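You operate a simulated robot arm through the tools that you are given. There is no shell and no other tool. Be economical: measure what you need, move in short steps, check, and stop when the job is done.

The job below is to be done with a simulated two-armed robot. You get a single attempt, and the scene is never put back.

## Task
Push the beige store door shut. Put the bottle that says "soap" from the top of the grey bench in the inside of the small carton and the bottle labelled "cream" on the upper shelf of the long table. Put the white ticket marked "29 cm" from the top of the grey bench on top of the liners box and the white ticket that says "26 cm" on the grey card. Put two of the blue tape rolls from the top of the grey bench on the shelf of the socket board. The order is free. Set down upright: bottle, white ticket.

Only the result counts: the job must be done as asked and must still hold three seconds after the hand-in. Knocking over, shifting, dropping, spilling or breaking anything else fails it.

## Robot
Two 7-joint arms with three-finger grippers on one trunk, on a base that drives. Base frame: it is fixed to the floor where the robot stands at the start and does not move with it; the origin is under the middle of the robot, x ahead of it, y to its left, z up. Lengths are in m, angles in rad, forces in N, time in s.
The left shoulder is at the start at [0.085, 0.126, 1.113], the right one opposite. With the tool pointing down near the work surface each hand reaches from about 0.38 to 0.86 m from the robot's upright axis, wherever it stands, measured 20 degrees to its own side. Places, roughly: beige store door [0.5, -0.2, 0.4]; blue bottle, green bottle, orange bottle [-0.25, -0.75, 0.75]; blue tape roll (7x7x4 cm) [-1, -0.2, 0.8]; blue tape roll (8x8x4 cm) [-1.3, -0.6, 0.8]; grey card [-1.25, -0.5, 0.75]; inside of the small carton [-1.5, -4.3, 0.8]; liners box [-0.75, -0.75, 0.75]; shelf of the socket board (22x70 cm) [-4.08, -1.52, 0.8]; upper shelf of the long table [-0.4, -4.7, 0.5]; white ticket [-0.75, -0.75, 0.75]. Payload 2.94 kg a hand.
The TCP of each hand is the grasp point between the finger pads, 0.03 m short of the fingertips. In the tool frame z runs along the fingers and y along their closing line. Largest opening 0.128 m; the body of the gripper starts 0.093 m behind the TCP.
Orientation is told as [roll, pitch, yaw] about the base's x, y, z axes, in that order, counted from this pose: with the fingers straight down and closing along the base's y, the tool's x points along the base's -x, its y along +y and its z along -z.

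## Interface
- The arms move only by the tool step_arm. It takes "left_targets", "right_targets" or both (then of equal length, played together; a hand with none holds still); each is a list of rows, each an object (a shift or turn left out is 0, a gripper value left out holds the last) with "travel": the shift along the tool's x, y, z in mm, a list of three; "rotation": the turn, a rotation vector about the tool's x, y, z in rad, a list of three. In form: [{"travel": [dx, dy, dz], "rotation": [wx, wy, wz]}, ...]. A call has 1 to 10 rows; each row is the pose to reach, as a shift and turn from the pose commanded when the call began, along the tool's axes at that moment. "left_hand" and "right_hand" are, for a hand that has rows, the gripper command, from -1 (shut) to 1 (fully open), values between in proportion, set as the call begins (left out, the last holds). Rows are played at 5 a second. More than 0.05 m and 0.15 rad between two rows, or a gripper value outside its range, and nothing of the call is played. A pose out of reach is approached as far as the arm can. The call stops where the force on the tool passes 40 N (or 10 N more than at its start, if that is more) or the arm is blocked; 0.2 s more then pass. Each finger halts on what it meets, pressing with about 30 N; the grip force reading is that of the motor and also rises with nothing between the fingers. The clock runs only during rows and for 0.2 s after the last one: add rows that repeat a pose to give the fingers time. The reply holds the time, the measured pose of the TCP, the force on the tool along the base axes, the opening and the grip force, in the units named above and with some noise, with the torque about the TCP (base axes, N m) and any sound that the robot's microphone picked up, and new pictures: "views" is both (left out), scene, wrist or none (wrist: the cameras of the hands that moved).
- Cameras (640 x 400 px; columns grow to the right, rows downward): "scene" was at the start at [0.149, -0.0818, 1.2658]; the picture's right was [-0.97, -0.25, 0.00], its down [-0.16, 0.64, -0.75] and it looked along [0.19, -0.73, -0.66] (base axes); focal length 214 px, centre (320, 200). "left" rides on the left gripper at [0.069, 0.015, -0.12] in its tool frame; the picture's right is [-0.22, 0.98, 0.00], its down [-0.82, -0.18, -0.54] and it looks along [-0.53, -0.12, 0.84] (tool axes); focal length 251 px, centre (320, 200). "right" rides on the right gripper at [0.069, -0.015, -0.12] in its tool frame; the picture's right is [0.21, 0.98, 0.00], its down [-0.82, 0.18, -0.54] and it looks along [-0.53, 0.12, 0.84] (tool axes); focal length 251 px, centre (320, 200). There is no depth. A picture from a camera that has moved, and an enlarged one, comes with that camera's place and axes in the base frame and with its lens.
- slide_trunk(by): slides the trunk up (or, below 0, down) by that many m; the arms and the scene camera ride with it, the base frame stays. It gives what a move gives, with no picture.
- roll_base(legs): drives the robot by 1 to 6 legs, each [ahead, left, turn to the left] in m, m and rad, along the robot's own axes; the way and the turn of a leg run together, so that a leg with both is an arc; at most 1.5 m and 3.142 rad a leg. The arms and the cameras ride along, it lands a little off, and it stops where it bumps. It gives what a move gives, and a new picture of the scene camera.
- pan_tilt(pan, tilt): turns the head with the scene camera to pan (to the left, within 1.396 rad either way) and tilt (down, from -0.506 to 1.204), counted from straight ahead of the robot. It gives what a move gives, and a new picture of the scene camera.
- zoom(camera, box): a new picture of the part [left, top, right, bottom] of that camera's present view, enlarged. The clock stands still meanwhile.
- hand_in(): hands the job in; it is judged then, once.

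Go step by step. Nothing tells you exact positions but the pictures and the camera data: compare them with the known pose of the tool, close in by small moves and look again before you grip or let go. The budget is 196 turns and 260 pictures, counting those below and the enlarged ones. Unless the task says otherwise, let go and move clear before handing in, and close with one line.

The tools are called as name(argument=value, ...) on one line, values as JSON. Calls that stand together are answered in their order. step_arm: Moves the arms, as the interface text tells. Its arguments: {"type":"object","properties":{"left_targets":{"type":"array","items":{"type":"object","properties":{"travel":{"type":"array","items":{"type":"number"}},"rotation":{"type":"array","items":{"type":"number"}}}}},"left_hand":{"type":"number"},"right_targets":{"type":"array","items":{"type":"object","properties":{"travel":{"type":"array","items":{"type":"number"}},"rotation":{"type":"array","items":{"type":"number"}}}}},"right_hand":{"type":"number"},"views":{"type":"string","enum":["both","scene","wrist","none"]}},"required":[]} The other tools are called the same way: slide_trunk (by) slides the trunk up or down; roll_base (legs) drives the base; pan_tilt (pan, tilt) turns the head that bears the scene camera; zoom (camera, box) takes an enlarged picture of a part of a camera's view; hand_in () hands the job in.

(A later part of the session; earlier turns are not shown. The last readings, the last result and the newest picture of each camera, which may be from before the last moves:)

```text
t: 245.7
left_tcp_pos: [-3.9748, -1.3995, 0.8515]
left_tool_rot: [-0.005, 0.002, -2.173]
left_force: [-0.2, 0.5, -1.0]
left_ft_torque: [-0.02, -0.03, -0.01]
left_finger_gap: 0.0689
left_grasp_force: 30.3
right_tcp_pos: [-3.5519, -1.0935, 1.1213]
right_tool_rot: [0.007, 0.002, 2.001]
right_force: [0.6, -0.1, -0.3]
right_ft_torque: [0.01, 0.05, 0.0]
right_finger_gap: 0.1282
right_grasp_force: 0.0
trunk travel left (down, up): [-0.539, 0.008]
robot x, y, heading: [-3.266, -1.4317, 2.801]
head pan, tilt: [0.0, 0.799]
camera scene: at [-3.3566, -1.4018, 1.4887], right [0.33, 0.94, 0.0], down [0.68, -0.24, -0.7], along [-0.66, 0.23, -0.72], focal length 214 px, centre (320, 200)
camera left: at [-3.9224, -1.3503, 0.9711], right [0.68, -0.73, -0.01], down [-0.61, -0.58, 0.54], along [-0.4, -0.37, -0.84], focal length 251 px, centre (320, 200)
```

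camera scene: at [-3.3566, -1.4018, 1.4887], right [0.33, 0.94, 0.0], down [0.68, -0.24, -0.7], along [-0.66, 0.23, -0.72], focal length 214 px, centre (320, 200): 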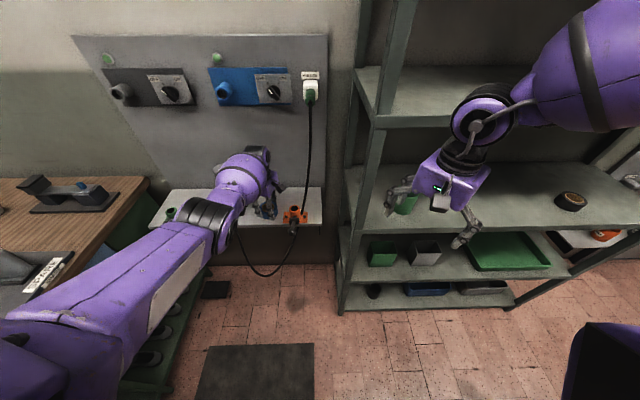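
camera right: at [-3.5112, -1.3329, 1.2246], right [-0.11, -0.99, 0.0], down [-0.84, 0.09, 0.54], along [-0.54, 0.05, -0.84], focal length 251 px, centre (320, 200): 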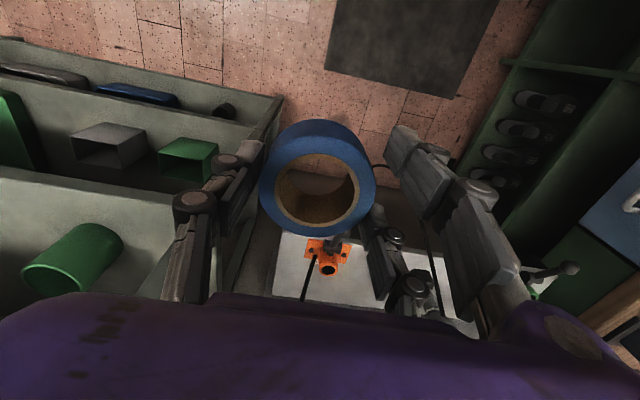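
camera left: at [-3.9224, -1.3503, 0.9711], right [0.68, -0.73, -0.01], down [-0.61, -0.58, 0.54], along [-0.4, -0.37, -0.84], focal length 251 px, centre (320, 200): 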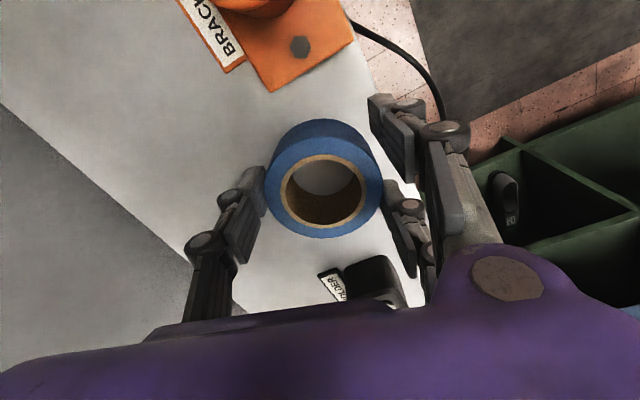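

Now lower to contact and release.

step_arm(left_targets=[{"travel": [0, 0, 3]}, {"travel": [0, 0, 6]}], views="none")

step_arm(left_hand=0.25, left_targets=[{}, {}, {}], views="wrist")

```text
t: 246.2
left_tcp_pos: [-3.9741, -1.3991, 0.8449]
left_tool_rot: [-0.006, -0.003, -2.174]
left_force: [-0.3, 0.3, -0.5]
left_ft_torque: [0.04, 0.03, 0.02]
left_finger_gap: 0.0684
left_grasp_force: 30.0
right_tcp_pos: [-3.554, -1.0943, 1.1208]
right_tool_rot: [0.007, 0.002, 2.001]
right_force: [-0.5, 0.6, 0.5]
right_ft_torque: [-0.02, 0.0, -0.01]
right_finger_gap: 0.1279
right_grasp_force: 0.1
trunk travel left (down, up): [-0.539, 0.008]
robot x, y, heading: [-3.2657, -1.4306, 2.801]
head pan, tilt: [0.0, 0.799]
```

```text
t: 247.1
left_tcp_pos: [-3.9749, -1.3998, 0.8466]
left_tool_rot: [-0.004, -0.001, -2.175]
left_force: [0.4, -0.2, 0.1]
left_ft_torque: [-0.01, 0.02, 0.01]
left_finger_gap: 0.0801
left_grasp_force: 0.1
right_tcp_pos: [-3.554, -1.0935, 1.1212]
right_tool_rot: [0.006, 0.002, 1.999]
right_force: [0.6, -0.4, -0.2]
right_ft_torque: [0.0, -0.02, 0.01]
right_finger_gap: 0.1279
right_grasp_force: 0.1
trunk travel left (down, up): [-0.539, 0.008]
robot x, y, heading: [-3.2716, -1.4311, 2.808]
head pan, tilt: [0.0, 0.799]
camera left: at [-3.9215, -1.3504, 0.965], right [0.68, -0.73, -0.01], down [-0.61, -0.58, 0.54], along [-0.4, -0.37, -0.84], focal length 251 px, centre (320, 200)
```

left: 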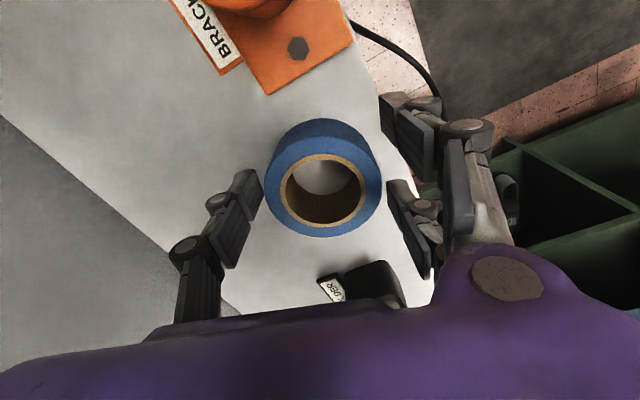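

Released. Lift straight up, then back off and check.

step_arm(left_targets=[{"travel": [0, 0, -40]}, {"travel": [0, 0, -80]}, {"travel": [0, 0, -120]}, {"travel": [0, 0, -160]}, {"travel": [0, 0, -200]}], views="none")

roll_base(legs=[[-0.4, 0, 0]])

zoom(camera="scene", box=[140, 40, 400, 200])

```text
t: 248.2
left_tcp_pos: [-3.9729, -1.3999, 1.046]
left_tool_rot: [-0.004, 0.003, -2.174]
left_force: [-0.4, 0.1, -0.6]
left_ft_torque: [0.0, 0.02, 0.04]
left_finger_gap: 0.0801
left_grasp_force: 0.0
right_tcp_pos: [-3.5529, -1.0942, 1.1223]
right_tool_rot: [0.006, 0.002, 1.999]
right_force: [0.1, -0.3, 0.3]
right_ft_torque: [-0.04, -0.02, 0.01]
right_finger_gap: 0.1279
right_grasp_force: 0.1
trunk travel left (down, up): [-0.539, 0.008]
robot x, y, heading: [-3.2685, -1.4303, 2.808]
head pan, tilt: [0.0, 0.799]
```

```text
t: 250.8
left_tcp_pos: [-3.5925, -1.5398, 1.046]
left_tool_rot: [-0.006, 0.0, -2.165]
left_force: [0.4, 0.3, 0.5]
left_ft_torque: [0.0, -0.05, 0.03]
left_finger_gap: 0.0801
left_grasp_force: 0.1
right_tcp_pos: [-3.1745, -1.2294, 1.1215]
right_tool_rot: [0.007, 0.002, 2.009]
right_force: [-0.5, -0.1, -0.2]
right_ft_torque: [0.01, 0.01, -0.01]
right_finger_gap: 0.128
right_grasp_force: 0.0
trunk travel left (down, up): [-0.539, 0.008]
robot x, y, heading: [-2.8853, -1.5649, 2.811]
head pan, tilt: [0.0, 0.799]
camera scene: at [-2.975, -1.5351, 1.4886], right [0.32, 0.95, 0.0], down [0.68, -0.23, -0.7], along [-0.66, 0.23, -0.72], focal length 214 px, centre (320, 200)
```

scene: 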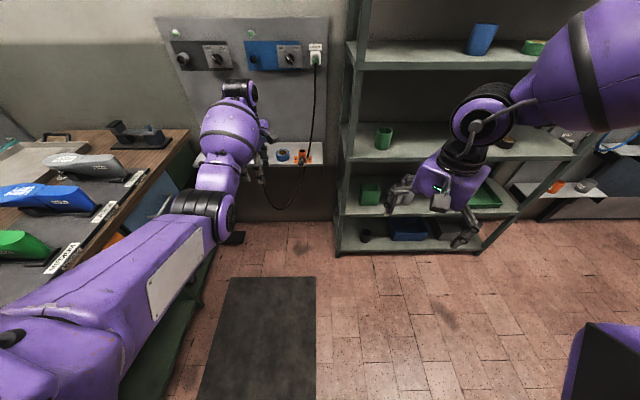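

```text
2.46 times, centred on (270, 120) of scene
camera zoom: at [-2.975, -1.5351, 1.4886], right [0.32, 0.95, 0.0], down [0.68, -0.23, -0.7], along [-0.66, 0.23, -0.72], focal length 528 px, centre (443, 397)
```

zoom: 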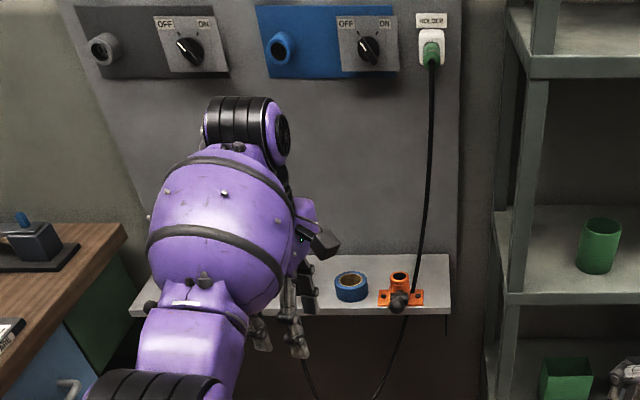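

Second roll is on the shelf. Now for the bottles: back off, turn and drive along the aisle to them, turning the left hand straight again.

roll_base(legs=[[-0.25, 0, 0], [0, 0, -1.57], [0.4, -1.1, 0], [0.4, -0.97, 0]])

step_arm(left_hand=1, left_targets=[{"rotation": [0, 0, 0.13]}, {"rotation": [0, 0, 0.26]}, {"rotation": [0, 0, 0.39]}, {"rotation": [0, 0, 0.52]}, {"rotation": [0, 0, 0.65]}, {"rotation": [0, 0, 0.78]}, {"rotation": [0, 0, 0.91]}, {"rotation": [0, 0, 1.04]}, {"rotation": [0, 0, 1.17]}, {"rotation": [0, 0, 1.3]}], views="none")

zoom(camera="scene", box=[0, 0, 640, 400])

```text
t: 274.5
left_tcp_pos: [-0.4032, -0.8485, 1.0462]
left_tool_rot: [-0.004, -0.001, 2.559]
left_force: [-0.5, -0.1, -0.2]
left_ft_torque: [0.0, 0.02, -0.02]
left_finger_gap: 0.08
left_grasp_force: 0.0
right_tcp_pos: [-0.088, -1.2625, 1.1206]
right_tool_rot: [0.006, 0.002, 0.451]
right_force: [0.4, 1.3, 0.1]
right_ft_torque: [-0.03, -0.02, -0.03]
right_finger_gap: 0.1284
right_grasp_force: 0.1
trunk travel left (down, up): [-0.539, 0.008]
robot x, y, heading: [-0.4213, -1.556, 1.253]
head pan, tilt: [0.0, 0.799]
camera scene: at [-0.3924, -1.4662, 1.4887], right [0.95, -0.31, 0.0], down [-0.22, -0.68, -0.7], along [0.22, 0.66, -0.72], focal length 214 px, centre (320, 200)
```

scene: 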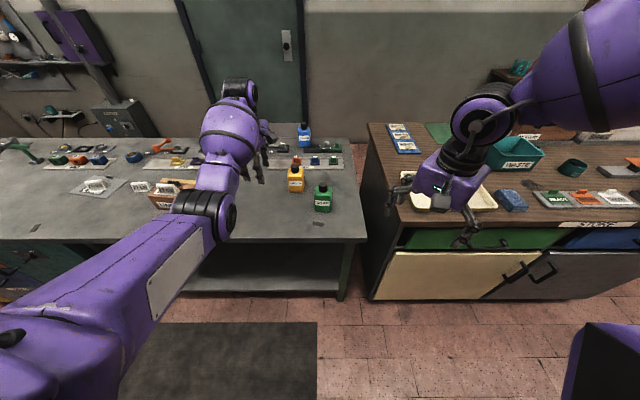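

```text
t: 276.7
left_tcp_pos: [-0.4037, -0.8483, 1.0454]
left_tool_rot: [-0.003, -0.006, 1.256]
left_force: [0.0, 0.3, -0.6]
left_ft_torque: [-0.02, -0.02, 0.02]
left_finger_gap: 0.1281
left_grasp_force: 0.0
right_tcp_pos: [-0.0884, -1.2624, 1.1217]
right_tool_rot: [0.008, 0.002, 0.45]
right_force: [0.2, 0.3, -0.1]
right_ft_torque: [0.03, 0.02, 0.02]
right_finger_gap: 0.1281
right_grasp_force: 0.1
trunk travel left (down, up): [-0.539, 0.008]
robot x, y, heading: [-0.4196, -1.5535, 1.246]
head pan, tilt: [0.0, 0.799]
```

```text
1.00 times, centred on (320, 200) of scene (not enlarged: the box is as wide or as high as the picture)
camera zoom: at [-0.3924, -1.4662, 1.4887], right [0.95, -0.31, 0.0], down [-0.22, -0.68, -0.7], along [0.22, 0.66, -0.72], focal length 214 px, centre (320, 200)
```

zoom: 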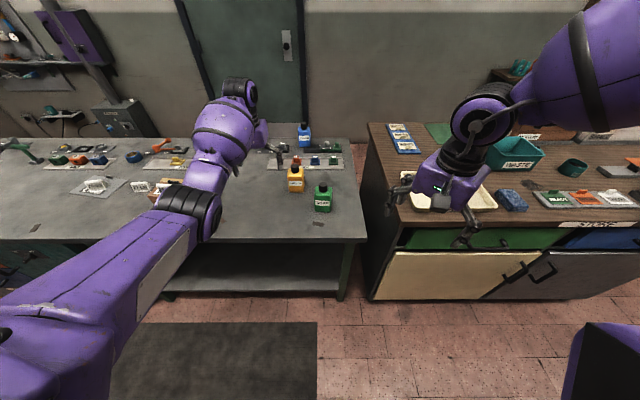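

Bottles located. Shift the base so the left hand is above the cream bottle.

roll_base(legs=[[0.13, -0.1, 0]])

zoom(camera="left", box=[0, 0, 640, 400])

```text
t: 278.2
left_tcp_pos: [-0.2698, -0.7548, 1.046]
left_tool_rot: [-0.001, -0.004, 1.262]
left_force: [-0.6, 0.7, -0.4]
left_ft_torque: [0.05, 0.0, -0.01]
left_finger_gap: 0.128
left_grasp_force: 0.0
right_tcp_pos: [0.0455, -1.1701, 1.1209]
right_tool_rot: [0.005, -0.001, 0.451]
right_force: [0.2, -0.5, 0.1]
right_ft_torque: [-0.01, -0.01, -0.01]
right_finger_gap: 0.1279
right_grasp_force: 0.1
trunk travel left (down, up): [-0.539, 0.008]
robot x, y, heading: [-0.2818, -1.4637, 1.251]
head pan, tilt: [0.0, 0.799]
camera scene: at [-0.2577, -1.3754, 1.4888], right [0.95, -0.31, 0.0], down [-0.22, -0.68, -0.7], along [0.22, 0.66, -0.72], focal length 214 px, centre (320, 200)
```

scene: 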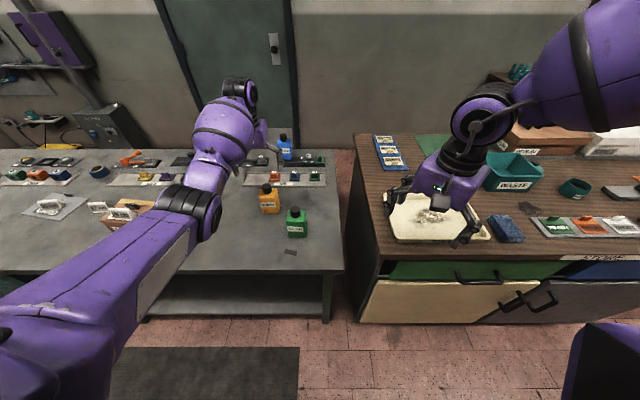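

```text
1.00 times, centred on (320, 200) of left (not enlarged: the box is as wide or as high as the picture)
camera zoom: at [-0.3057, -0.8171, 1.1651], right [-0.86, 0.5, 0.0], down [0.42, 0.72, 0.55], along [0.27, 0.47, -0.84], focal length 251 px, centre (320, 200)
```

zoom: 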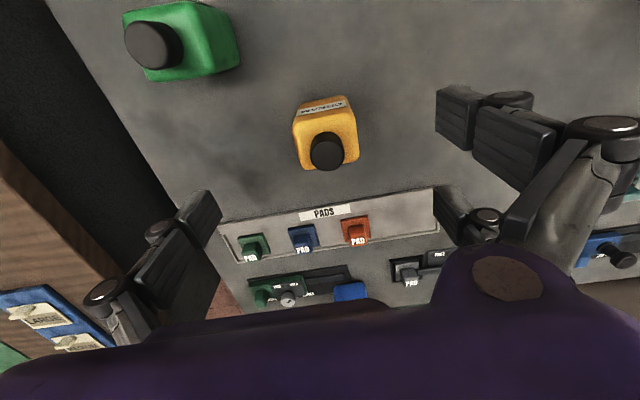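

Cream bottle centre about (-0.267, -0.737), aligned with the hand. Descend around it.

step_arm(left_hand=1, left_targets=[{"travel": [-9, 1, 40]}, {"travel": [-18, 3, 80]}, {"travel": [-18, 3, 110]}], views="wrist")

```text
t: 279.0
left_tcp_pos: [-0.266, -0.7357, 0.9351]
left_tool_rot: [0.001, -0.005, 1.259]
left_force: [0.0, -0.3, -0.1]
left_ft_torque: [0.0, -0.03, 0.0]
left_finger_gap: 0.1277
left_grasp_force: 0.0
right_tcp_pos: [0.0469, -1.169, 1.1204]
right_tool_rot: [0.007, 0.001, 0.452]
right_force: [0.0, -0.4, 0.8]
right_ft_torque: [0.02, 0.01, 0.0]
right_finger_gap: 0.1281
right_grasp_force: 0.0
trunk travel left (down, up): [-0.539, 0.008]
robot x, y, heading: [-0.2843, -1.464, 1.252]
head pan, tilt: [0.0, 0.799]
camera left: at [-0.3011, -0.7975, 1.0545], right [-0.86, 0.5, 0.0], down [0.42, 0.72, 0.54], along [0.27, 0.47, -0.84], focal length 251 px, centre (320, 200)
```

left: 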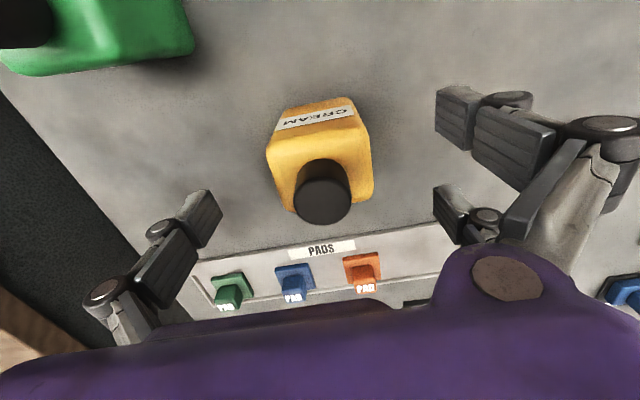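

Centred. Descend and grip.

step_arm(left_targets=[{"travel": [-4, 0, 35]}, {"travel": [-4, 0, 68]}], views="none")

step_arm(left_hand=-1, left_targets=[{}, {}, {}, {}], views="wrist")

```text
t: 279.6
left_tcp_pos: [-0.2649, -0.7365, 0.8725]
left_tool_rot: [0.001, -0.009, 1.261]
left_force: [-0.3, -0.4, 0.2]
left_ft_torque: [-0.01, 0.0, -0.01]
left_finger_gap: 0.1279
left_grasp_force: 0.0
left hand out of reach, approached as far as the arm can: row 2
right_tcp_pos: [0.0471, -1.1701, 1.1218]
right_tool_rot: [0.008, 0.001, 0.451]
right_force: [0.0, -0.2, -1.2]
right_ft_torque: [0.02, 0.01, -0.04]
right_finger_gap: 0.128
right_grasp_force: 0.1
trunk travel left (down, up): [-0.539, 0.008]
robot x, y, heading: [-0.2864, -1.4597, 1.255]
head pan, tilt: [0.0, 0.799]
```

```text
t: 280.6
left_tcp_pos: [-0.2669, -0.7377, 0.8701]
left_tool_rot: [0.0, -0.004, 1.261]
left_force: [0.9, 1.0, 0.2]
left_ft_torque: [0.08, -0.23, -0.01]
left_finger_gap: 0.0697
left_grasp_force: 30.0
right_tcp_pos: [0.048, -1.1689, 1.1206]
right_tool_rot: [0.007, 0.001, 0.452]
right_force: [0.8, 0.0, 0.9]
right_ft_torque: [-0.01, 0.0, -0.02]
right_finger_gap: 0.1277
right_grasp_force: 0.2
trunk travel left (down, up): [-0.539, 0.008]
robot x, y, heading: [-0.2827, -1.4616, 1.255]
head pan, tilt: [0.0, 0.799]
camera left: at [-0.3019, -0.7982, 0.9897], right [-0.86, 0.5, 0.0], down [0.42, 0.72, 0.55], along [0.27, 0.47, -0.84], focal length 251 px, centre (320, 200)
```

left: 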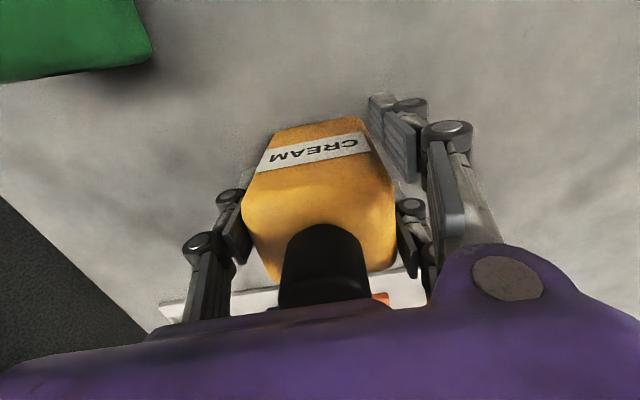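

Cream gripped. Lift it, and straighten the right hand for the soap, then shift the base left.

step_arm(left_targets=[{"travel": [0, 0, -40]}, {"travel": [0, 0, -80]}, {"travel": [0, 0, -120]}, {"travel": [0, 0, -160]}, {"travel": [20, 0, -190]}, {"travel": [40, 0, -190]}], right_targets=[{"travel": [0, 0, 0], "rotation": [0, 0, -0.14]}, {"rotation": [0, 0, -0.28]}, {"rotation": [0, 0, -0.42]}, {"rotation": [0, 0, -0.56]}, {"rotation": [0, 0, -0.7]}, {"rotation": [0, 0, -0.8]}], views="none")

roll_base(legs=[[0, 0.3, 0]])

zoom(camera="right", box=[0, 0, 640, 400])

```text
t: 282.0
left_tcp_pos: [-0.2584, -0.699, 1.0492]
left_tool_rot: [-0.001, -0.003, 1.261]
left_force: [-0.5, 0.2, -3.5]
left_ft_torque: [-0.04, 0.02, -0.01]
left_finger_gap: 0.0696
left_grasp_force: 29.8
left hand out of reach, approached as far as the arm can: row 1, 2, 3, 4, 5, 6
right_tcp_pos: [0.0456, -1.1688, 1.1202]
right_tool_rot: [0.007, -0.002, 1.252]
right_force: [0.6, -0.4, -1.6]
right_ft_torque: [0.01, -0.02, -0.03]
right_finger_gap: 0.1282
right_grasp_force: 0.0
trunk travel left (down, up): [-0.539, 0.008]
robot x, y, heading: [-0.2845, -1.4626, 1.255]
head pan, tilt: [0.0, 0.799]
```

```text
t: 285.2
left_tcp_pos: [-0.538, -0.6075, 1.0483]
left_tool_rot: [0.0, -0.003, 1.26]
left_force: [-0.7, 0.8, -4.1]
left_ft_torque: [-0.02, 0.02, 0.0]
left_finger_gap: 0.0697
left_grasp_force: 29.4
right_tcp_pos: [-0.2344, -1.0773, 1.12]
right_tool_rot: [0.008, -0.003, 1.25]
right_force: [0.3, -0.3, -0.1]
right_ft_torque: [0.0, 0.0, -0.01]
right_finger_gap: 0.1279
right_grasp_force: 0.1
trunk travel left (down, up): [-0.539, 0.008]
robot x, y, heading: [-0.5651, -1.3668, 1.253]
head pan, tilt: [0.0, 0.799]
camera scene: at [-0.5376, -1.2821, 1.4886], right [0.95, -0.31, 0.0], down [-0.22, -0.68, -0.7], along [0.22, 0.66, -0.72], focal length 214 px, centre (320, 200)
```

scene: 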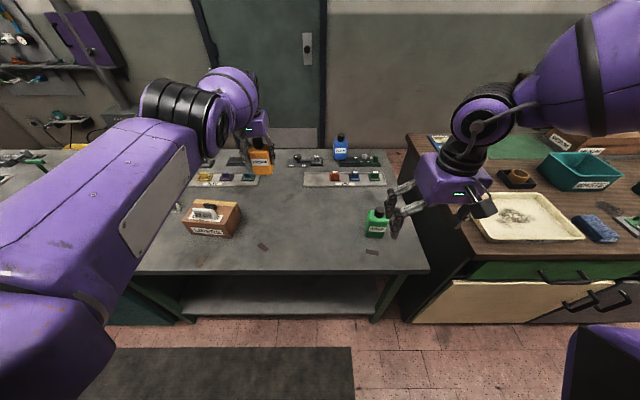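

```text
1.00 times, centred on (320, 200) of right (not enlarged: the box is as wide or as high as the picture)
camera zoom: at [-0.2405, -1.1476, 1.2409], right [-0.99, 0.1, 0.01], down [0.09, 0.83, 0.55], along [0.05, 0.54, -0.84], focal length 251 px, centre (320, 200)
```

zoom: 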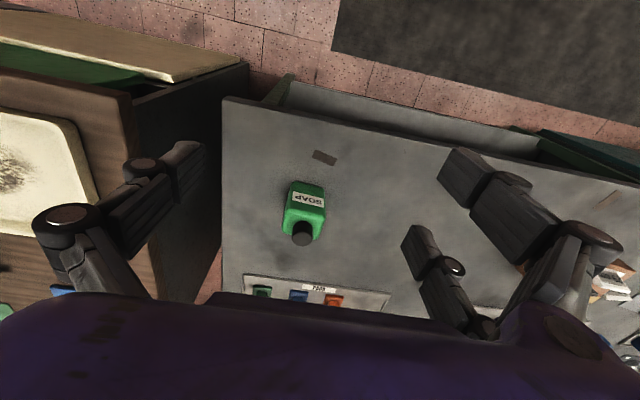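

The soap bottle is aligned too. Move the base ahead 10 cm and reach over it.

roll_base(legs=[[0.1, -0.01, 0]])

step_arm(right_hand=1, right_targets=[{"travel": [-20, 3, 30]}, {"travel": [-40, 6, 60]}, {"travel": [-60, 9, 90]}, {"travel": [-80, 12, 110]}, {"travel": [-95, 15, 110]}], views="wrist")

```text
t: 286.4
left_tcp_pos: [-0.4995, -0.5179, 1.0498]
left_tool_rot: [-0.002, -0.006, 1.261]
left_force: [-0.5, 0.9, -4.2]
left_ft_torque: [-0.06, 0.0, 0.0]
left_finger_gap: 0.0694
left_grasp_force: 30.0
right_tcp_pos: [-0.1947, -0.989, 1.121]
right_tool_rot: [0.005, -0.006, 1.251]
right_force: [-0.9, 0.2, -0.8]
right_ft_torque: [0.02, -0.03, 0.01]
right_finger_gap: 0.1279
right_grasp_force: 0.0
trunk travel left (down, up): [-0.539, 0.008]
robot x, y, heading: [-0.5269, -1.2825, 1.256]
head pan, tilt: [0.0, 0.799]
camera scene: at [-0.4986, -1.194, 1.4889], right [0.95, -0.31, 0.0], down [-0.22, -0.68, -0.7], along [0.22, 0.66, -0.72], focal length 214 px, centre (320, 200)
```

scene: 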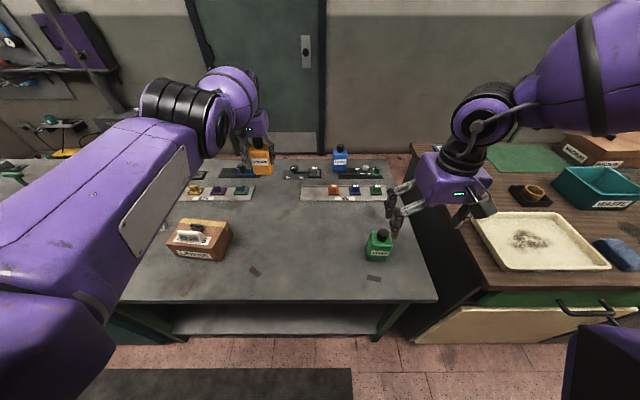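

```text
t: 287.6
left_tcp_pos: [-0.4988, -0.5166, 1.0489]
left_tool_rot: [-0.001, -0.001, 1.26]
left_force: [-0.4, -0.1, -4.3]
left_ft_torque: [-0.02, 0.04, 0.0]
left_finger_gap: 0.0694
left_grasp_force: 29.6
right_tcp_pos: [-0.1681, -0.9237, 1.0342]
right_tool_rot: [0.007, -0.004, 1.251]
right_force: [-0.4, 0.2, 0.0]
right_ft_torque: [-0.03, 0.03, 0.01]
right_finger_gap: 0.1278
right_grasp_force: 0.0
right hand out of reach, approached as far as the arm can: row 3, 4, 5
trunk travel left (down, up): [-0.539, 0.008]
robot x, y, heading: [-0.5284, -1.282, 1.251]
head pan, tilt: [0.0, 0.799]
camera right: at [-0.1736, -0.9937, 1.1545], right [-0.99, 0.1, 0.01], down [0.09, 0.83, 0.55], along [0.05, 0.54, -0.84], focal length 251 px, centre (320, 200)
```

right: 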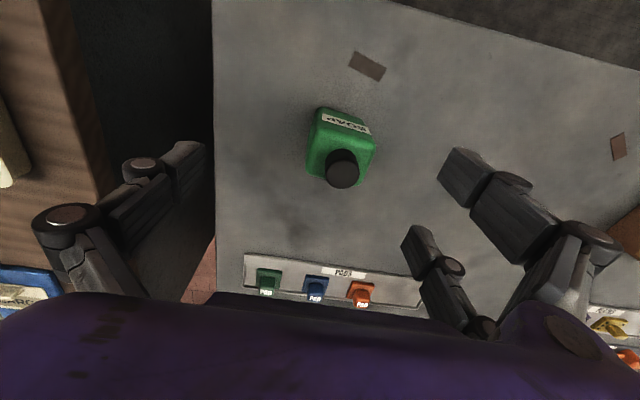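

The right arm is at its reach limit; nudge the base ahead/left and lower with the trunk.

roll_base(legs=[[0.033, 0.028, 0]])

slide_trunk(by=-0.08)

zoom(camera="right", box=[0, 0, 640, 400])

```text
t: 288.5
left_tcp_pos: [-0.5128, -0.4784, 1.0524]
left_tool_rot: [0.0, -0.007, 1.26]
left_force: [0.5, -0.9, -4.2]
left_ft_torque: [-0.02, 0.02, 0.02]
left_finger_gap: 0.0693
left_grasp_force: 29.3
right_tcp_pos: [-0.1837, -0.8874, 1.0349]
right_tool_rot: [0.007, -0.005, 1.248]
right_force: [-0.5, -0.1, 0.8]
right_ft_torque: [0.04, 0.02, 0.05]
right_finger_gap: 0.1279
right_grasp_force: 0.1
trunk travel left (down, up): [-0.539, 0.008]
robot x, y, heading: [-0.5398, -1.2456, 1.254]
head pan, tilt: [0.0, 0.799]
camera scene: at [-0.5132, -1.1567, 1.489], right [0.95, -0.31, 0.0], down [-0.22, -0.68, -0.7], along [0.22, 0.66, -0.72], focal length 214 px, centre (320, 200)
```

scene: 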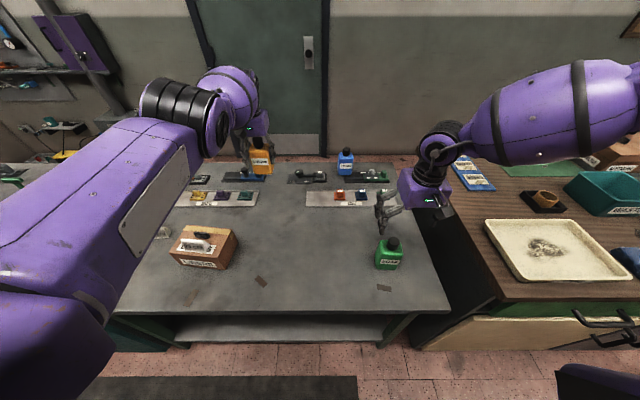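

```text
t: 289.4
left_tcp_pos: [-0.5206, -0.5025, 0.8457]
left_tool_rot: [0.0, 0.188, 1.259]
left_force: [-0.2, -5.6, 21.2]
left_ft_torque: [0.39, -0.12, -0.02]
left_finger_gap: 0.0695
left_grasp_force: 29.7
right_tcp_pos: [-0.1849, -0.8878, 0.962]
right_tool_rot: [0.008, 0.008, 1.251]
right_force: [0.6, 0.1, -0.5]
right_ft_torque: [-0.07, 0.0, 0.01]
right_finger_gap: 0.1279
right_grasp_force: 0.1
trunk travel left (down, up): [-0.472, 0.075]
robot x, y, heading: [-0.5463, -1.2422, 1.251]
head pan, tilt: [0.0, 0.799]
stopped: the force on the tool passed its limit at 172 N (the readings are from after the stop); the commanded pose is now the measured one
```

```text
1.00 times, centred on (320, 200) of right (not enlarged: the box is as wide or as high as the picture)
camera zoom: at [-0.1902, -0.9571, 1.0822], right [-0.99, 0.1, 0.01], down [0.09, 0.84, 0.54], along [0.05, 0.53, -0.84], focal length 251 px, centre (320, 200)
```

zoom: 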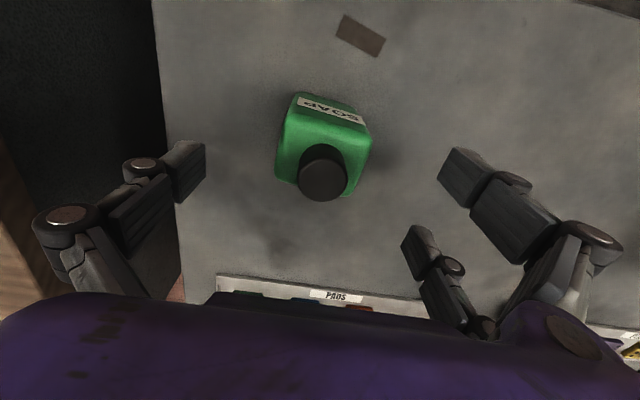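

The left arm dropped unexpectedly and touched down with the cream bottle. Let me look before moving.

zoom(camera="left", box=[0, 0, 640, 400])

zoom(camera="scene", box=[140, 60, 420, 260])

```text
1.00 times, centred on (320, 200) of left (not enlarged: the box is as wide or as high as the picture)
camera zoom: at [-0.5495, -0.5396, 0.9761], right [-0.86, 0.5, -0.04], down [0.45, 0.81, 0.38], along [0.22, 0.31, -0.93], focal length 251 px, centre (320, 200)
```

zoom: 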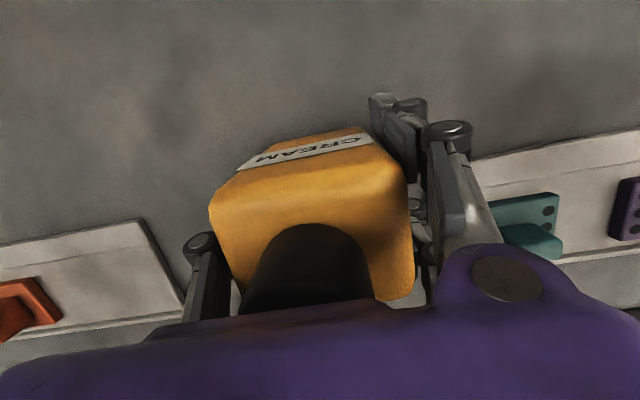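

```text
2.00 times, centred on (280, 160) of scene
camera zoom: at [-0.4939, -1.0934, 1.4129], right [0.95, -0.31, 0.0], down [-0.22, -0.68, -0.7], along [0.22, 0.66, -0.72], focal length 429 px, centre (400, 280)
```

zoom: 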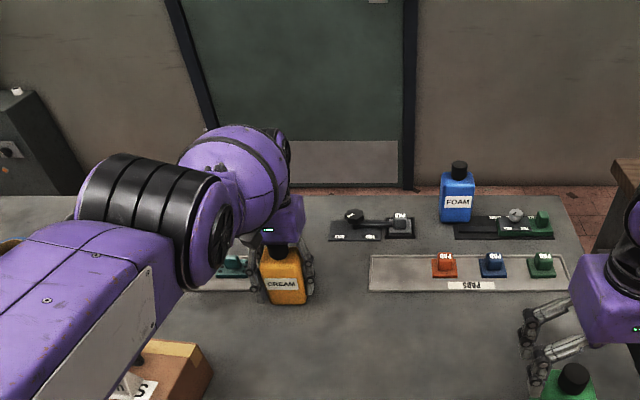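

The bottle came down upright in free space between the trays. I'll release it here gently and regrip properly after sorting the arm.

step_arm(left_hand=0.3, left_targets=[{}, {}, {}], views="wrist")

```text
t: 290.2
left_tcp_pos: [-0.5213, -0.5016, 0.8461]
left_tool_rot: [-0.002, 0.187, 1.258]
left_force: [-0.7, 2.3, 22.2]
left_ft_torque: [0.24, -0.15, 0.0]
left_finger_gap: 0.0835
left_grasp_force: 0.0
right_tcp_pos: [-0.1838, -0.888, 0.9618]
right_tool_rot: [0.008, 0.006, 1.251]
right_force: [-0.5, 0.1, -0.3]
right_ft_torque: [0.02, -0.01, 0.03]
right_finger_gap: 0.1279
right_grasp_force: 0.0
trunk travel left (down, up): [-0.472, 0.075]
robot x, y, heading: [-0.5404, -1.2403, 1.26]
head pan, tilt: [0.0, 0.799]
camera left: at [-0.5495, -0.5396, 0.9761], right [-0.86, 0.5, -0.04], down [0.45, 0.81, 0.38], along [0.22, 0.31, -0.92], focal length 251 px, centre (320, 200)
```

left: 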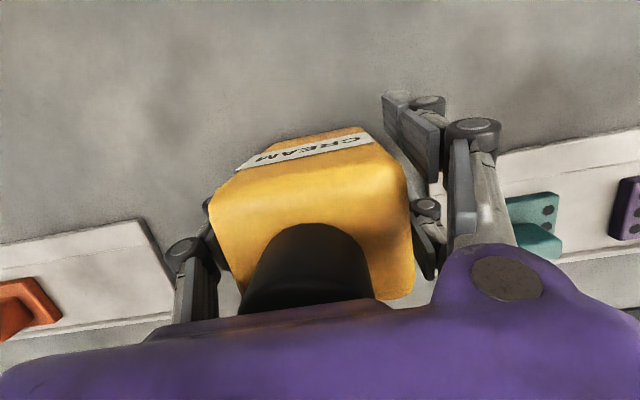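

The palm presses the cap slightly; rise straight up slowly.

step_arm(left_hand=1, left_targets=[{"travel": [1, 0, -5]}, {"travel": [3, 0, -15]}, {"travel": [6, 0, -30]}, {"travel": [11, 0, -60]}, {"travel": [19, 0, -100]}, {"travel": [27, 0, -140]}], views="both")

```text
t: 291.6
left_tcp_pos: [-0.5163, -0.4773, 0.9855]
left_tool_rot: [0.0, 0.195, 1.256]
left_force: [-0.8, -0.9, -0.5]
left_ft_torque: [0.03, -0.02, -0.02]
left_finger_gap: 0.128
left_grasp_force: 0.0
left hand out of reach, approached as far as the arm can: row 2, 3, 4, 5, 6
right_tcp_pos: [-0.1837, -0.8869, 0.9614]
right_tool_rot: [0.006, 0.009, 1.249]
right_force: [-0.3, 0.2, 0.5]
right_ft_torque: [-0.01, -0.01, -0.01]
right_finger_gap: 0.1281
right_grasp_force: 0.1
trunk travel left (down, up): [-0.472, 0.075]
robot x, y, heading: [-0.542, -1.243, 1.249]
head pan, tilt: [0.0, 0.799]
camera scene: at [-0.4937, -1.0919, 1.4133], right [0.95, -0.31, 0.0], down [-0.22, -0.68, -0.7], along [0.22, 0.66, -0.72], focal length 214 px, centre (320, 200)
camera left: at [-0.5433, -0.5143, 1.1165], right [-0.86, 0.5, -0.04], down [0.45, 0.81, 0.37], along [0.22, 0.3, -0.93], focal length 251 px, centre (320, 200)
```

scene: 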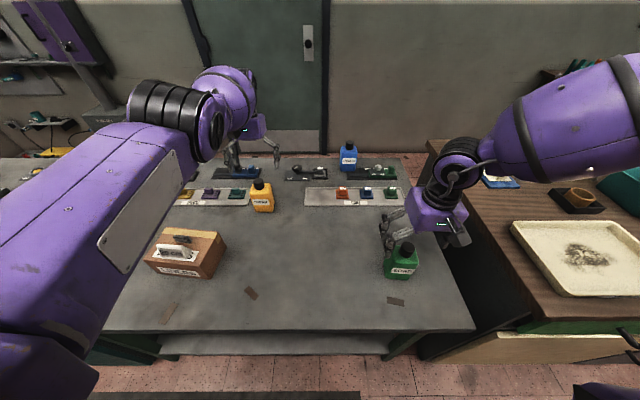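
left: 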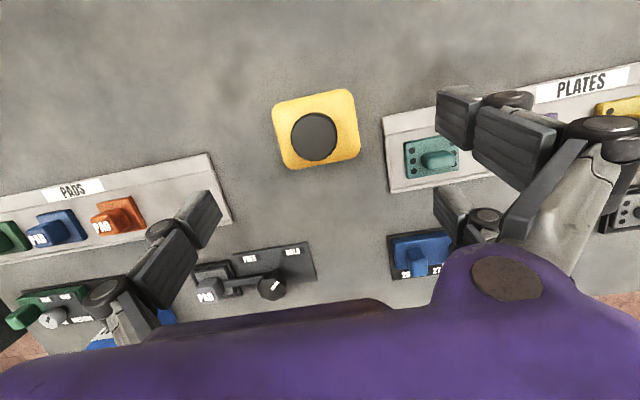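

The cream bottle stands fine. Pull the left hand back into a comfortable pose and level it.

step_arm(left_targets=[{"travel": [30, 0, -10], "rotation": [0, -0.04, 0]}, {"travel": [60, 0, -20], "rotation": [0, -0.08, 0]}, {"travel": [100, 0, -20], "rotation": [0, -0.12, 0]}, {"travel": [140, 0, -20], "rotation": [0, -0.16, 0]}, {"travel": [180, 0, -20], "rotation": [0, -0.19, 0]}], views="none")

step_arm(right_targets=[{"travel": [0, 0, 30]}, {"travel": [0, 0, 60]}, {"travel": [0, 0, 92]}], views="wrist")

```text
t: 292.8
left_tcp_pos: [-0.5085, -0.4313, 1.0249]
left_tool_rot: [0.0, 0.008, 1.258]
left_force: [-0.4, 0.2, -0.5]
left_ft_torque: [-0.02, -0.02, 0.01]
left_finger_gap: 0.1281
left_grasp_force: 0.2
left hand out of reach, approached as far as the arm can: row 1, 2, 3, 4, 5
right_tcp_pos: [-0.1826, -0.8872, 0.9611]
right_tool_rot: [0.007, 0.009, 1.251]
right_force: [1.1, 0.0, 0.8]
right_ft_torque: [-0.01, -0.02, -0.01]
right_finger_gap: 0.1278
right_grasp_force: 0.0
trunk travel left (down, up): [-0.472, 0.075]
robot x, y, heading: [-0.5414, -1.2414, 1.249]
head pan, tilt: [0.0, 0.799]
```

```text
t: 293.6
left_tcp_pos: [-0.5092, -0.4297, 1.0241]
left_tool_rot: [-0.001, 0.01, 1.258]
left_force: [-0.1, 1.1, 0.2]
left_ft_torque: [0.01, -0.01, -0.01]
left_finger_gap: 0.1279
left_grasp_force: 0.1
right_tcp_pos: [-0.1866, -0.8854, 0.8668]
right_tool_rot: [0.005, 0.008, 1.252]
right_force: [-0.4, -0.3, -0.3]
right_ft_torque: [0.0, 0.03, 0.01]
right_finger_gap: 0.128
right_grasp_force: 0.0
trunk travel left (down, up): [-0.472, 0.075]
robot x, y, heading: [-0.5414, -1.2382, 1.254]
head pan, tilt: [0.0, 0.799]
camera right: at [-0.1913, -0.954, 0.9881], right [-0.99, 0.1, 0.01], down [0.09, 0.84, 0.53], along [0.05, 0.53, -0.85], focal length 251 px, centre (320, 200)
```

right: 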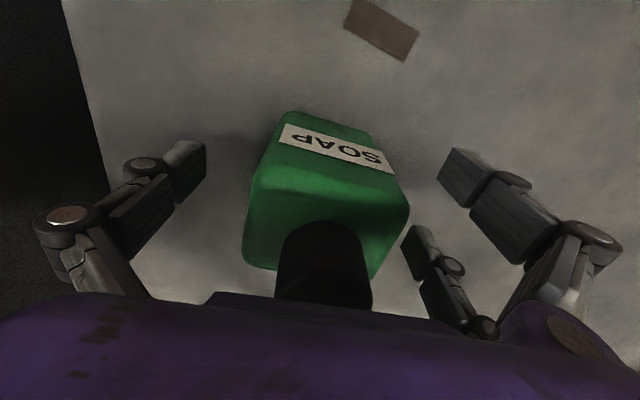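

Soap is between the right fingers. Grip it.

step_arm(right_hand=-1, right_targets=[{}, {}, {}, {}], views="wrist")

step_arm(left_targets=[{"travel": [20, 0, 20]}, {"travel": [45, 0, 40]}, {"travel": [80, 0, 50]}, {"travel": [120, 0, 50]}], views="none")

```text
t: 294.6
left_tcp_pos: [-0.5102, -0.4304, 1.0244]
left_tool_rot: [0.0, 0.008, 1.257]
left_force: [0.4, -1.2, 0.0]
left_ft_torque: [0.03, 0.01, 0.0]
left_finger_gap: 0.1284
left_grasp_force: 0.0
right_tcp_pos: [-0.1864, -0.8857, 0.8685]
right_tool_rot: [0.008, 0.009, 1.249]
right_force: [-1.2, 1.1, 1.7]
right_ft_torque: [-0.01, 0.19, -0.11]
right_finger_gap: 0.0709
right_grasp_force: 30.1
trunk travel left (down, up): [-0.472, 0.075]
robot x, y, heading: [-0.5423, -1.2414, 1.258]
head pan, tilt: [0.0, 0.799]
camera right: at [-0.1919, -0.9542, 0.9889], right [-0.99, 0.1, 0.01], down [0.09, 0.84, 0.53], along [0.05, 0.53, -0.84], focal length 251 px, centre (320, 200)
```

right: 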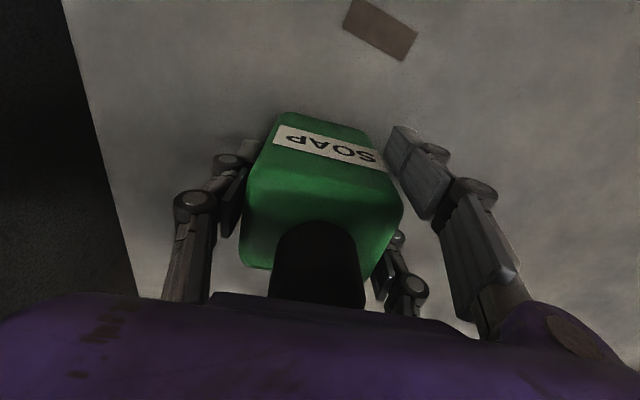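

```text
t: 295.6
left_tcp_pos: [-0.5133, -0.4326, 0.9752]
left_tool_rot: [0.001, 0.003, 1.258]
left_force: [-0.2, -0.4, 0.5]
left_ft_torque: [0.01, -0.01, -0.02]
left_finger_gap: 0.1281
left_grasp_force: 0.1
left hand out of reach, approached as far as the arm can: row 1, 2, 3, 4
right_tcp_pos: [-0.1859, -0.8859, 0.8679]
right_tool_rot: [0.008, 0.009, 1.249]
right_force: [0.8, 0.1, 3.9]
right_ft_torque: [-0.07, 0.0, -0.15]
right_finger_gap: 0.0707
right_grasp_force: 29.7
trunk travel left (down, up): [-0.472, 0.075]
robot x, y, heading: [-0.5445, -1.2417, 1.25]
head pan, tilt: [0.0, 0.799]
```

The left elbow is stretched straight and can't fold radially. I'll try moving it sideways and back together.

step_arm(left_targets=[{"travel": [25, -25, 0]}, {"travel": [50, -50, 20]}, {"travel": [75, -75, 40]}, {"travel": [100, -100, 40]}, {"travel": [130, -120, 40]}, {"travel": [160, -120, 40]}], views="scene")

```text
t: 297.0
left_tcp_pos: [-0.3922, -0.4856, 0.9134]
left_tool_rot: [-0.001, 0.003, 1.259]
left_force: [0.0, -1.5, -0.1]
left_ft_torque: [0.0, -0.01, -0.01]
left_finger_gap: 0.1282
left_grasp_force: 0.0
left hand out of reach, approached as far as the arm can: row 1, 2, 3, 4, 5, 6
right_tcp_pos: [-0.1869, -0.886, 0.8677]
right_tool_rot: [0.008, 0.01, 1.251]
right_force: [-0.1, -0.6, 4.7]
right_ft_torque: [0.02, 0.04, -0.09]
right_finger_gap: 0.0707
right_grasp_force: 30.3
trunk travel left (down, up): [-0.472, 0.075]
robot x, y, heading: [-0.5421, -1.2426, 1.254]
head pan, tilt: [0.0, 0.799]
camera scene: at [-0.4939, -1.0914, 1.4133], right [0.95, -0.31, 0.0], down [-0.22, -0.68, -0.7], along [0.22, 0.66, -0.72], focal length 214 px, centre (320, 200)
```

scene: 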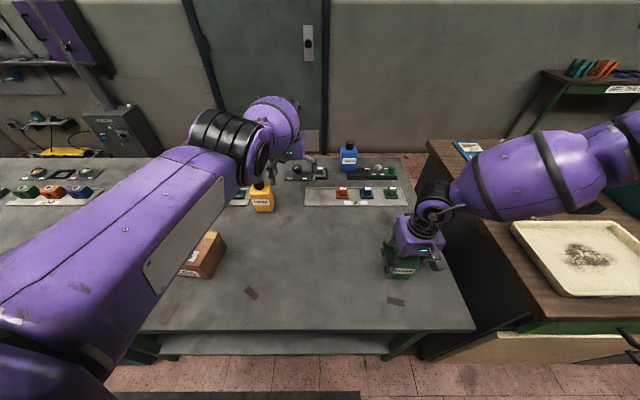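

The hand is now behind the cream bottle at low height. Raise it straight up before anything else.

step_arm(left_hand=-1, left_targets=[{"travel": [0, 0, -20]}, {"travel": [0, 0, -45]}, {"travel": [0, 0, -75]}, {"travel": [0, 0, -110]}, {"travel": [0, 0, -150]}], views="both")

```text
t: 298.2
left_tcp_pos: [-0.3879, -0.4756, 1.0643]
left_tool_rot: [0.0, 0.003, 1.257]
left_force: [0.2, 0.2, -1.4]
left_ft_torque: [-0.01, -0.02, -0.03]
left_finger_gap: 0.0001
left_grasp_force: 3.6
left hand out of reach, approached as far as the arm can: row 2, 3, 4, 5
right_tcp_pos: [-0.1862, -0.8872, 0.8683]
right_tool_rot: [0.007, 0.01, 1.251]
right_force: [0.1, -2.0, 6.7]
right_ft_torque: [0.07, 0.0, -0.07]
right_finger_gap: 0.0701
right_grasp_force: 30.8
trunk travel left (down, up): [-0.472, 0.075]
robot x, y, heading: [-0.5436, -1.2426, 1.253]
head pan, tilt: [0.0, 0.799]
camera scene: at [-0.4938, -1.0919, 1.4133], right [0.95, -0.31, 0.0], down [-0.22, -0.68, -0.7], along [0.22, 0.66, -0.72], focal length 214 px, centre (320, 200)
camera left: at [-0.4242, -0.5359, 1.1846], right [-0.86, 0.5, 0.0], down [0.42, 0.73, 0.54], along [0.27, 0.46, -0.84], focal length 251 px, centre (320, 200)
```

scene: 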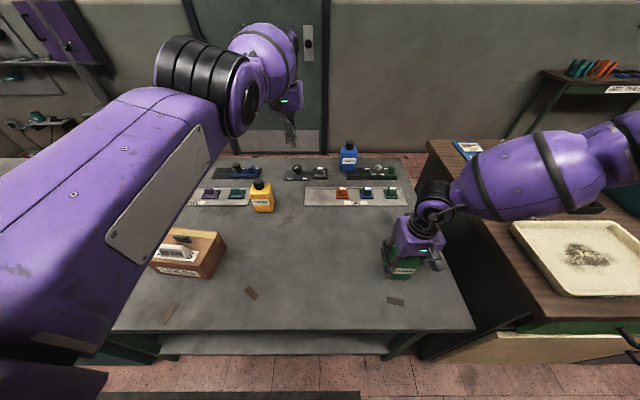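
left: 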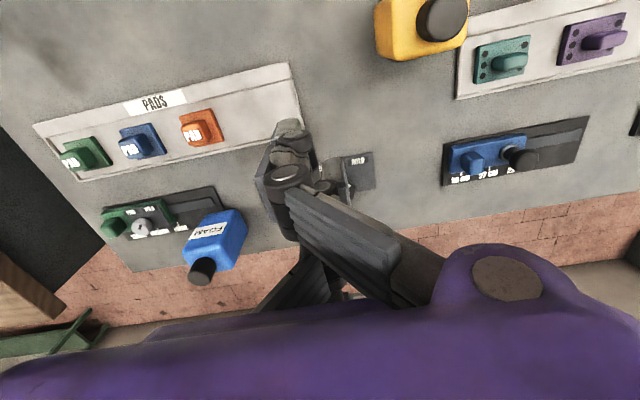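

All objects intact. Lift the soap with the right hand.

step_arm(right_targets=[{"travel": [0, 0, -30]}, {"travel": [0, 0, -60]}, {"travel": [0, 0, -95]}, {"travel": [0, 0, -130]}, {"travel": [20, 0, -150]}], views="none")

roll_base(legs=[[-0.45, 0, 0]])

```text
t: 299.4
left_tcp_pos: [-0.3886, -0.4753, 1.064]
left_tool_rot: [0.0, 0.003, 1.258]
left_force: [0.4, -0.6, -0.4]
left_ft_torque: [0.05, 0.0, -0.01]
left_finger_gap: 0.0
left_grasp_force: 2.2
right_tcp_pos: [-0.1887, -0.9052, 1.0213]
right_tool_rot: [0.007, 0.009, 1.251]
right_force: [0.1, -0.4, -3.3]
right_ft_torque: [0.0, 0.01, -0.03]
right_finger_gap: 0.0702
right_grasp_force: 29.7
trunk travel left (down, up): [-0.472, 0.075]
robot x, y, heading: [-0.5413, -1.243, 1.251]
head pan, tilt: [0.0, 0.799]
```

```text
t: 302.1
left_tcp_pos: [-0.5275, -0.8984, 1.0636]
left_tool_rot: [0.001, 0.004, 1.258]
left_force: [-0.5, -0.3, 0.0]
left_ft_torque: [0.01, 0.0, 0.03]
left_finger_gap: 0.0003
left_grasp_force: 2.8
right_tcp_pos: [-0.3279, -1.3277, 1.0211]
right_tool_rot: [0.007, 0.01, 1.25]
right_force: [0.9, -0.6, -3.4]
right_ft_torque: [-0.05, 0.04, -0.02]
right_finger_gap: 0.0699
right_grasp_force: 29.7
trunk travel left (down, up): [-0.472, 0.075]
robot x, y, heading: [-0.6798, -1.6693, 1.251]
head pan, tilt: [0.0, 0.799]
camera scene: at [-0.6324, -1.5144, 1.4131], right [0.95, -0.31, 0.0], down [-0.22, -0.68, -0.7], along [0.22, 0.66, -0.72], focal length 214 px, centre (320, 200)
```

scene: 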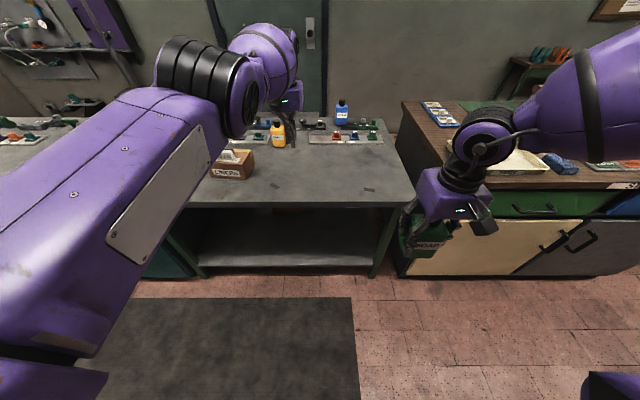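

Soap held. Back further into the aisle and turn around to find the carton and long table.

roll_base(legs=[[-0.3, 0, 0], [0, 0, 1.57], [0, 0, 1.57]])

pan_tilt(pan=0, tilt=0.25)

```text
t: 311.8
left_tcp_pos: [-0.9151, -2.7161, 1.0644]
left_tool_rot: [-0.001, 0.004, -1.869]
left_force: [-0.8, -0.3, -0.8]
left_ft_torque: [0.0, -0.01, 0.0]
left_finger_gap: 0.0
left_grasp_force: 3.1
right_tcp_pos: [-1.121, -2.2925, 1.0214]
right_tool_rot: [0.007, 0.008, -1.874]
right_force: [0.5, 0.0, -3.4]
right_ft_torque: [0.02, -0.03, -0.03]
right_finger_gap: 0.0696
right_grasp_force: 30.0
trunk travel left (down, up): [-0.472, 0.075]
robot x, y, heading: [-0.7739, -1.9462, -1.873]
head pan, tilt: [0.0, 0.799]
camera scene: at [-0.822, -2.1002, 1.4132], right [-0.96, 0.3, 0.0], down [0.21, 0.68, -0.7], along [-0.21, -0.67, -0.72], focal length 214 px, centre (320, 200)
```

scene: 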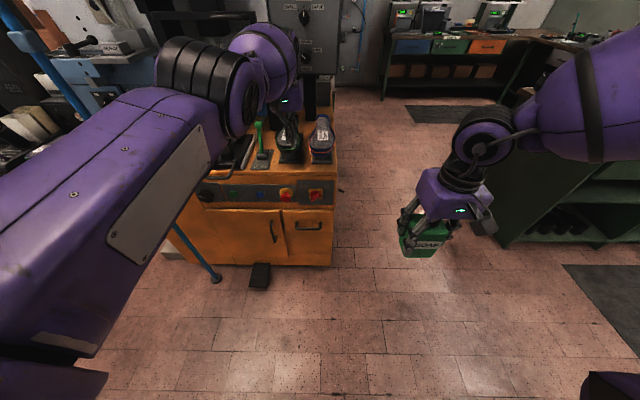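

```text
t: 312.8
left_tcp_pos: [-0.9157, -2.7155, 1.0649]
left_tool_rot: [-0.001, 0.004, -1.867]
left_force: [-0.7, 0.0, 0.0]
left_ft_torque: [-0.04, 0.0, 0.02]
left_finger_gap: 0.0
left_grasp_force: 2.8
right_tcp_pos: [-1.1214, -2.2925, 1.022]
right_tool_rot: [0.007, 0.009, -1.875]
right_force: [-0.5, 0.6, -3.8]
right_ft_torque: [0.08, 0.04, -0.02]
right_finger_gap: 0.0696
right_grasp_force: 30.5
trunk travel left (down, up): [-0.472, 0.075]
robot x, y, heading: [-0.7749, -1.9468, -1.866]
head pan, tilt: [0.0, 0.25]
camera scene: at [-0.8258, -2.1124, 1.4622], right [-0.96, 0.3, 0.0], down [0.07, 0.24, -0.97], along [-0.29, -0.93, -0.25], focal length 214 px, centre (320, 200)
```

scene: 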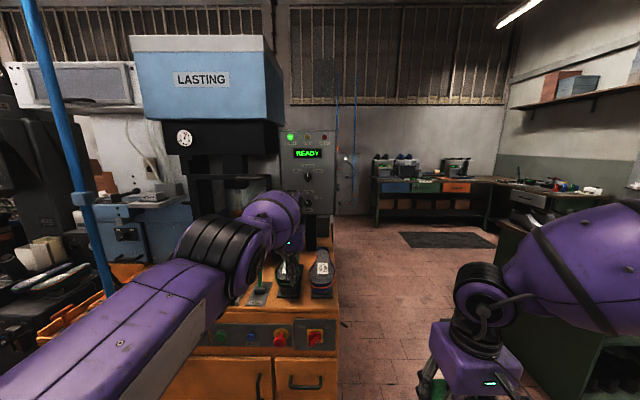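

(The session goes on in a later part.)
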